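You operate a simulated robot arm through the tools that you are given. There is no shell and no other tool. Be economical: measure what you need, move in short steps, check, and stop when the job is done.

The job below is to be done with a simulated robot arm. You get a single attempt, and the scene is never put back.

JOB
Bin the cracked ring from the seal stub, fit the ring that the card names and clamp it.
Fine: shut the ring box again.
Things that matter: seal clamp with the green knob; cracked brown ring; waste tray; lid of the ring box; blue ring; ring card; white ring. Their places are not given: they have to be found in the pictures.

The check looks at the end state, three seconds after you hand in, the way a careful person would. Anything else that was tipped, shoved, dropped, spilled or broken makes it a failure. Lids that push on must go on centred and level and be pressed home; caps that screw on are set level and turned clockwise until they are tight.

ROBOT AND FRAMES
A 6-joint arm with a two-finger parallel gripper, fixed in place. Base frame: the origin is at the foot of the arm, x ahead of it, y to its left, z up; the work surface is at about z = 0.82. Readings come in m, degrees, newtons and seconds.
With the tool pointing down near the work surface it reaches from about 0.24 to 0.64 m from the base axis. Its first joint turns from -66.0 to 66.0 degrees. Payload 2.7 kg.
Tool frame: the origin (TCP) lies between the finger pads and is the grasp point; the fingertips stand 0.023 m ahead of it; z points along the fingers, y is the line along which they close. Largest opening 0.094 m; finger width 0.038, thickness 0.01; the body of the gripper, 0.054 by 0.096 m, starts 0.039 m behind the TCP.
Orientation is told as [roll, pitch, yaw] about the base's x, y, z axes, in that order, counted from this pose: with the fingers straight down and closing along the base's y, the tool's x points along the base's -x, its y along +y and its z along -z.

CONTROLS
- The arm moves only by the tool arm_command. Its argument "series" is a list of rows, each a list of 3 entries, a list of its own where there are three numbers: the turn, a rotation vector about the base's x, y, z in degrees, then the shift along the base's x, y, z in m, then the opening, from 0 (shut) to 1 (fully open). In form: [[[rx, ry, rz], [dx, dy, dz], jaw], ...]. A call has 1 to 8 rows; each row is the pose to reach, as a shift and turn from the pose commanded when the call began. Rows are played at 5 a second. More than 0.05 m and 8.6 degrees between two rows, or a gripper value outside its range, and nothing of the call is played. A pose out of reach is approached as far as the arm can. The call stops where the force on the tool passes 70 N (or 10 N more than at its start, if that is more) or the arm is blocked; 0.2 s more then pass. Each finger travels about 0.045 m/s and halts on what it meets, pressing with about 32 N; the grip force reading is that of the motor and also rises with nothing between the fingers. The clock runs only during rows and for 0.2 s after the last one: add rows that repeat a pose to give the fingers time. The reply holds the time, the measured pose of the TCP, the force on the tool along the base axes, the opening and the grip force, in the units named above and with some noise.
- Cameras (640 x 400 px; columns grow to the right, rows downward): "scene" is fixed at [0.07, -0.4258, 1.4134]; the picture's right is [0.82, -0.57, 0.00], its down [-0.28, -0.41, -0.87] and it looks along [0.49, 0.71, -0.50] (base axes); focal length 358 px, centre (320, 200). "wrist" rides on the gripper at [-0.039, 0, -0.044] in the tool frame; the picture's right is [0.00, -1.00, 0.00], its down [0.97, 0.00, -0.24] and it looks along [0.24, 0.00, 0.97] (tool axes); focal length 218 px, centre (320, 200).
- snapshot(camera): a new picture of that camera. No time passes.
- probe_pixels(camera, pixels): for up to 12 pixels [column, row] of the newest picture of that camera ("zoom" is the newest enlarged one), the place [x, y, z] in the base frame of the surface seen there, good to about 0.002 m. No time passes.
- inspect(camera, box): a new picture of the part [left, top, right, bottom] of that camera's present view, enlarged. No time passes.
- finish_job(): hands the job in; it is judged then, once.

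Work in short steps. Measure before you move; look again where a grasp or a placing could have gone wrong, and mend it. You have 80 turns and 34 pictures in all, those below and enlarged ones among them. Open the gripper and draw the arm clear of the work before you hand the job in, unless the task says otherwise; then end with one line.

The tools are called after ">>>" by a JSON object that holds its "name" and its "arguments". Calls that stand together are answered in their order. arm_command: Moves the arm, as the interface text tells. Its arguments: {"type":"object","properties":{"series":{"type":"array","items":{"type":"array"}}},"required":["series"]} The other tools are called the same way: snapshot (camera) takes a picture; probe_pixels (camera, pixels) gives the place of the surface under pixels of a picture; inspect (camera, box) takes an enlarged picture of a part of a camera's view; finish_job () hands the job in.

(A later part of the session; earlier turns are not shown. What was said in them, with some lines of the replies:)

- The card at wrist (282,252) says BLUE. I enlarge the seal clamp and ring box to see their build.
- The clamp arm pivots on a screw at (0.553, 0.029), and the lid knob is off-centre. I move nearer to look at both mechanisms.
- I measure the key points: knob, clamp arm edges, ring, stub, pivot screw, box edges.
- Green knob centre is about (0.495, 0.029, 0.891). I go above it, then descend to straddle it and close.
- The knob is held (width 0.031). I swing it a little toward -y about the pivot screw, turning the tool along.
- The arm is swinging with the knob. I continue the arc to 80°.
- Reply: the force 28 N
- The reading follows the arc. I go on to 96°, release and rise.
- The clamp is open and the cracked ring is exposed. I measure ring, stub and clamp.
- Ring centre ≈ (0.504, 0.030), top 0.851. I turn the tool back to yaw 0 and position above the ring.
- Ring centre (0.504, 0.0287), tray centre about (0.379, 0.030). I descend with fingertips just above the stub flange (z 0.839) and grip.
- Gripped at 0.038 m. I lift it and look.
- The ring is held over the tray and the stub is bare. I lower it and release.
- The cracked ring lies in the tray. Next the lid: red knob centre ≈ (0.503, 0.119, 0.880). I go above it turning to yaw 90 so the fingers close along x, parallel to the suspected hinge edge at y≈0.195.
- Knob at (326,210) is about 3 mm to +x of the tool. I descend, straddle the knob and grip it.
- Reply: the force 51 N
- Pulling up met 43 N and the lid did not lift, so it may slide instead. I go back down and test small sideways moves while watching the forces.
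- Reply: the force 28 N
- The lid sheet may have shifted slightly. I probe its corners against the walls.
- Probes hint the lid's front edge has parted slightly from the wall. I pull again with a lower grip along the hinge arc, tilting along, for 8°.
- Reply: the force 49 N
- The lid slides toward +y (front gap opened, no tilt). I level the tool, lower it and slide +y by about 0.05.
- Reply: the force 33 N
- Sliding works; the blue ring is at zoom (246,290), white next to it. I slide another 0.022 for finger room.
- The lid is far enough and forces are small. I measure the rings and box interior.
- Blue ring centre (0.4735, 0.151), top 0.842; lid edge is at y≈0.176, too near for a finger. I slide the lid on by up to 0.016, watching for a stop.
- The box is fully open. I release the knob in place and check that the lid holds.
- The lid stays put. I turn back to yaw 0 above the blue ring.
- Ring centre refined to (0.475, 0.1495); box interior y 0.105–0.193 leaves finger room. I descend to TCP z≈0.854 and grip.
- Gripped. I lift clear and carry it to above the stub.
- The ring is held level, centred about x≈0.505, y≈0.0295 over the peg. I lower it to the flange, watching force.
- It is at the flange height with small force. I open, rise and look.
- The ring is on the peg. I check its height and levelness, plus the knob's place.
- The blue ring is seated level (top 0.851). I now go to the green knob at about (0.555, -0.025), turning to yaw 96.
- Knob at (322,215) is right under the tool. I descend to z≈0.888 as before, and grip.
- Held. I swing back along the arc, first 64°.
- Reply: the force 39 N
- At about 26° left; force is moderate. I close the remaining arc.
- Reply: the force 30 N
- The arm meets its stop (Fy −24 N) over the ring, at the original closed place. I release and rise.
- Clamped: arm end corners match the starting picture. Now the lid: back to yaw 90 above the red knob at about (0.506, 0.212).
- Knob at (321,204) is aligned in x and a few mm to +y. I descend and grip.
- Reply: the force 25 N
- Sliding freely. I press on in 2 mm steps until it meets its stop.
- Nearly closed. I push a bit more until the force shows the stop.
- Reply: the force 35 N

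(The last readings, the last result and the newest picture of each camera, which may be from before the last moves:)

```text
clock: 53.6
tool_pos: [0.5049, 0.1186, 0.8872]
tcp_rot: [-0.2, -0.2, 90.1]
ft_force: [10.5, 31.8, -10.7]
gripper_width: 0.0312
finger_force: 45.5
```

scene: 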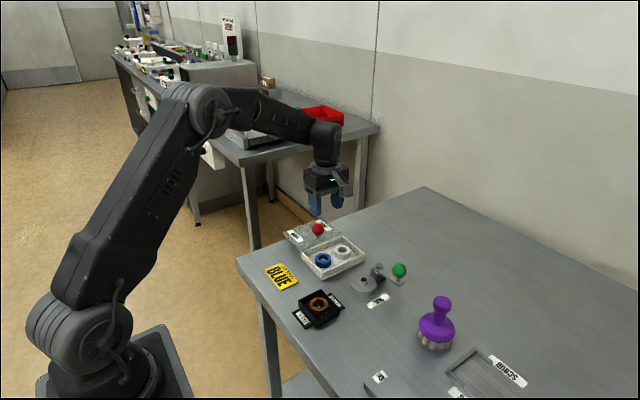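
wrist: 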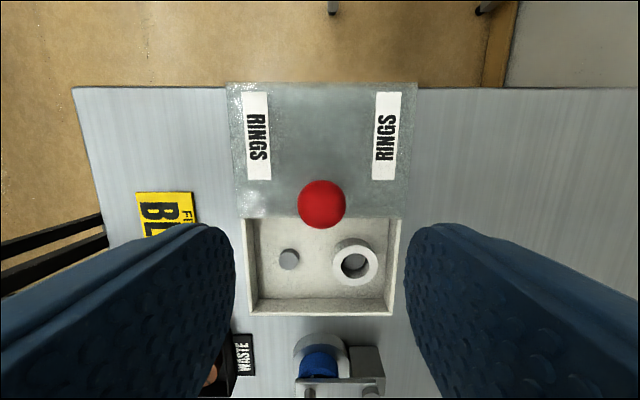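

The stop is reached (Fy +32 N, no more travel). I release straight up and withdraw.

>>> {"name": "arm_command", "arguments": {"series": [[[0, 0, 0], [0, -0.003, 0], 0.1], [[0, 0, 0], [0, -0.002, 0], 0.4], [[0, 0, 0], [0, -0.001, 0], 0.6], [[0, 0, 0], [0, -0.001, 0], 0.6], [[0, 0, 0], [0, -0.001, 0.04], 0.6], [[0, 0, 0], [0, -0.001, 0.085], 0.6], [[0, 0, 0], [0, 0.03, 0.12], 0.6], [[0, 0, 0], [-0.02, 0.05, 0.15], 0.6]]}}

>>> {"name": "inspect", "arguments": {"camera": "scene", "box": [260, 220, 420, 320]}}

>>> {"name": "snapshot", "arguments": {"camera": "wrist"}}

```text
clock: 55.4
tool_pos: [0.4856, 0.1651, 1.0368]
tcp_rot: [0.1, 0.0, 90.0]
ft_force: [0.2, -0.5, -0.3]
gripper_width: 0.0565
finger_force: 0.1
```

```text
4.00 times, centred on (340, 270) of scene
```

zoom: 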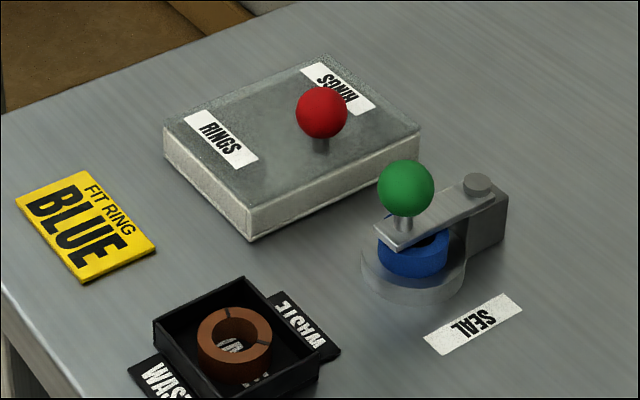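

```text
2 pictures are left
```

wrist: 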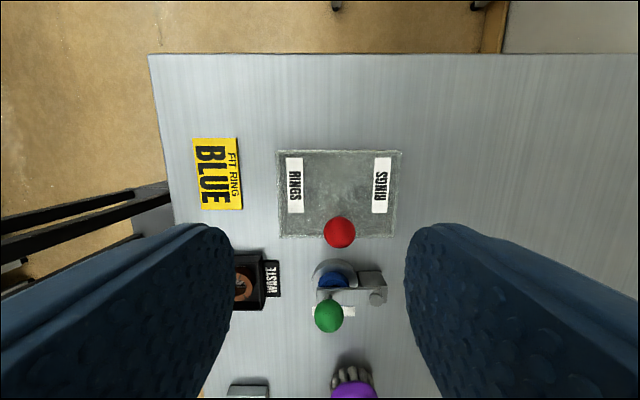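

The lid, clamp and card match the starting picture. The blue ring is clamped, the cracked ring is in the tray, and the arm is clear with the gripper open, so I hand in.

>>> {"name": "finish_job", "arguments": {}}

```text
The job is handed in.
```

The cracked ring is in the waste tray, the blue ring the card names is fitted on the seal stub and clamped, and the ring box is shut again.
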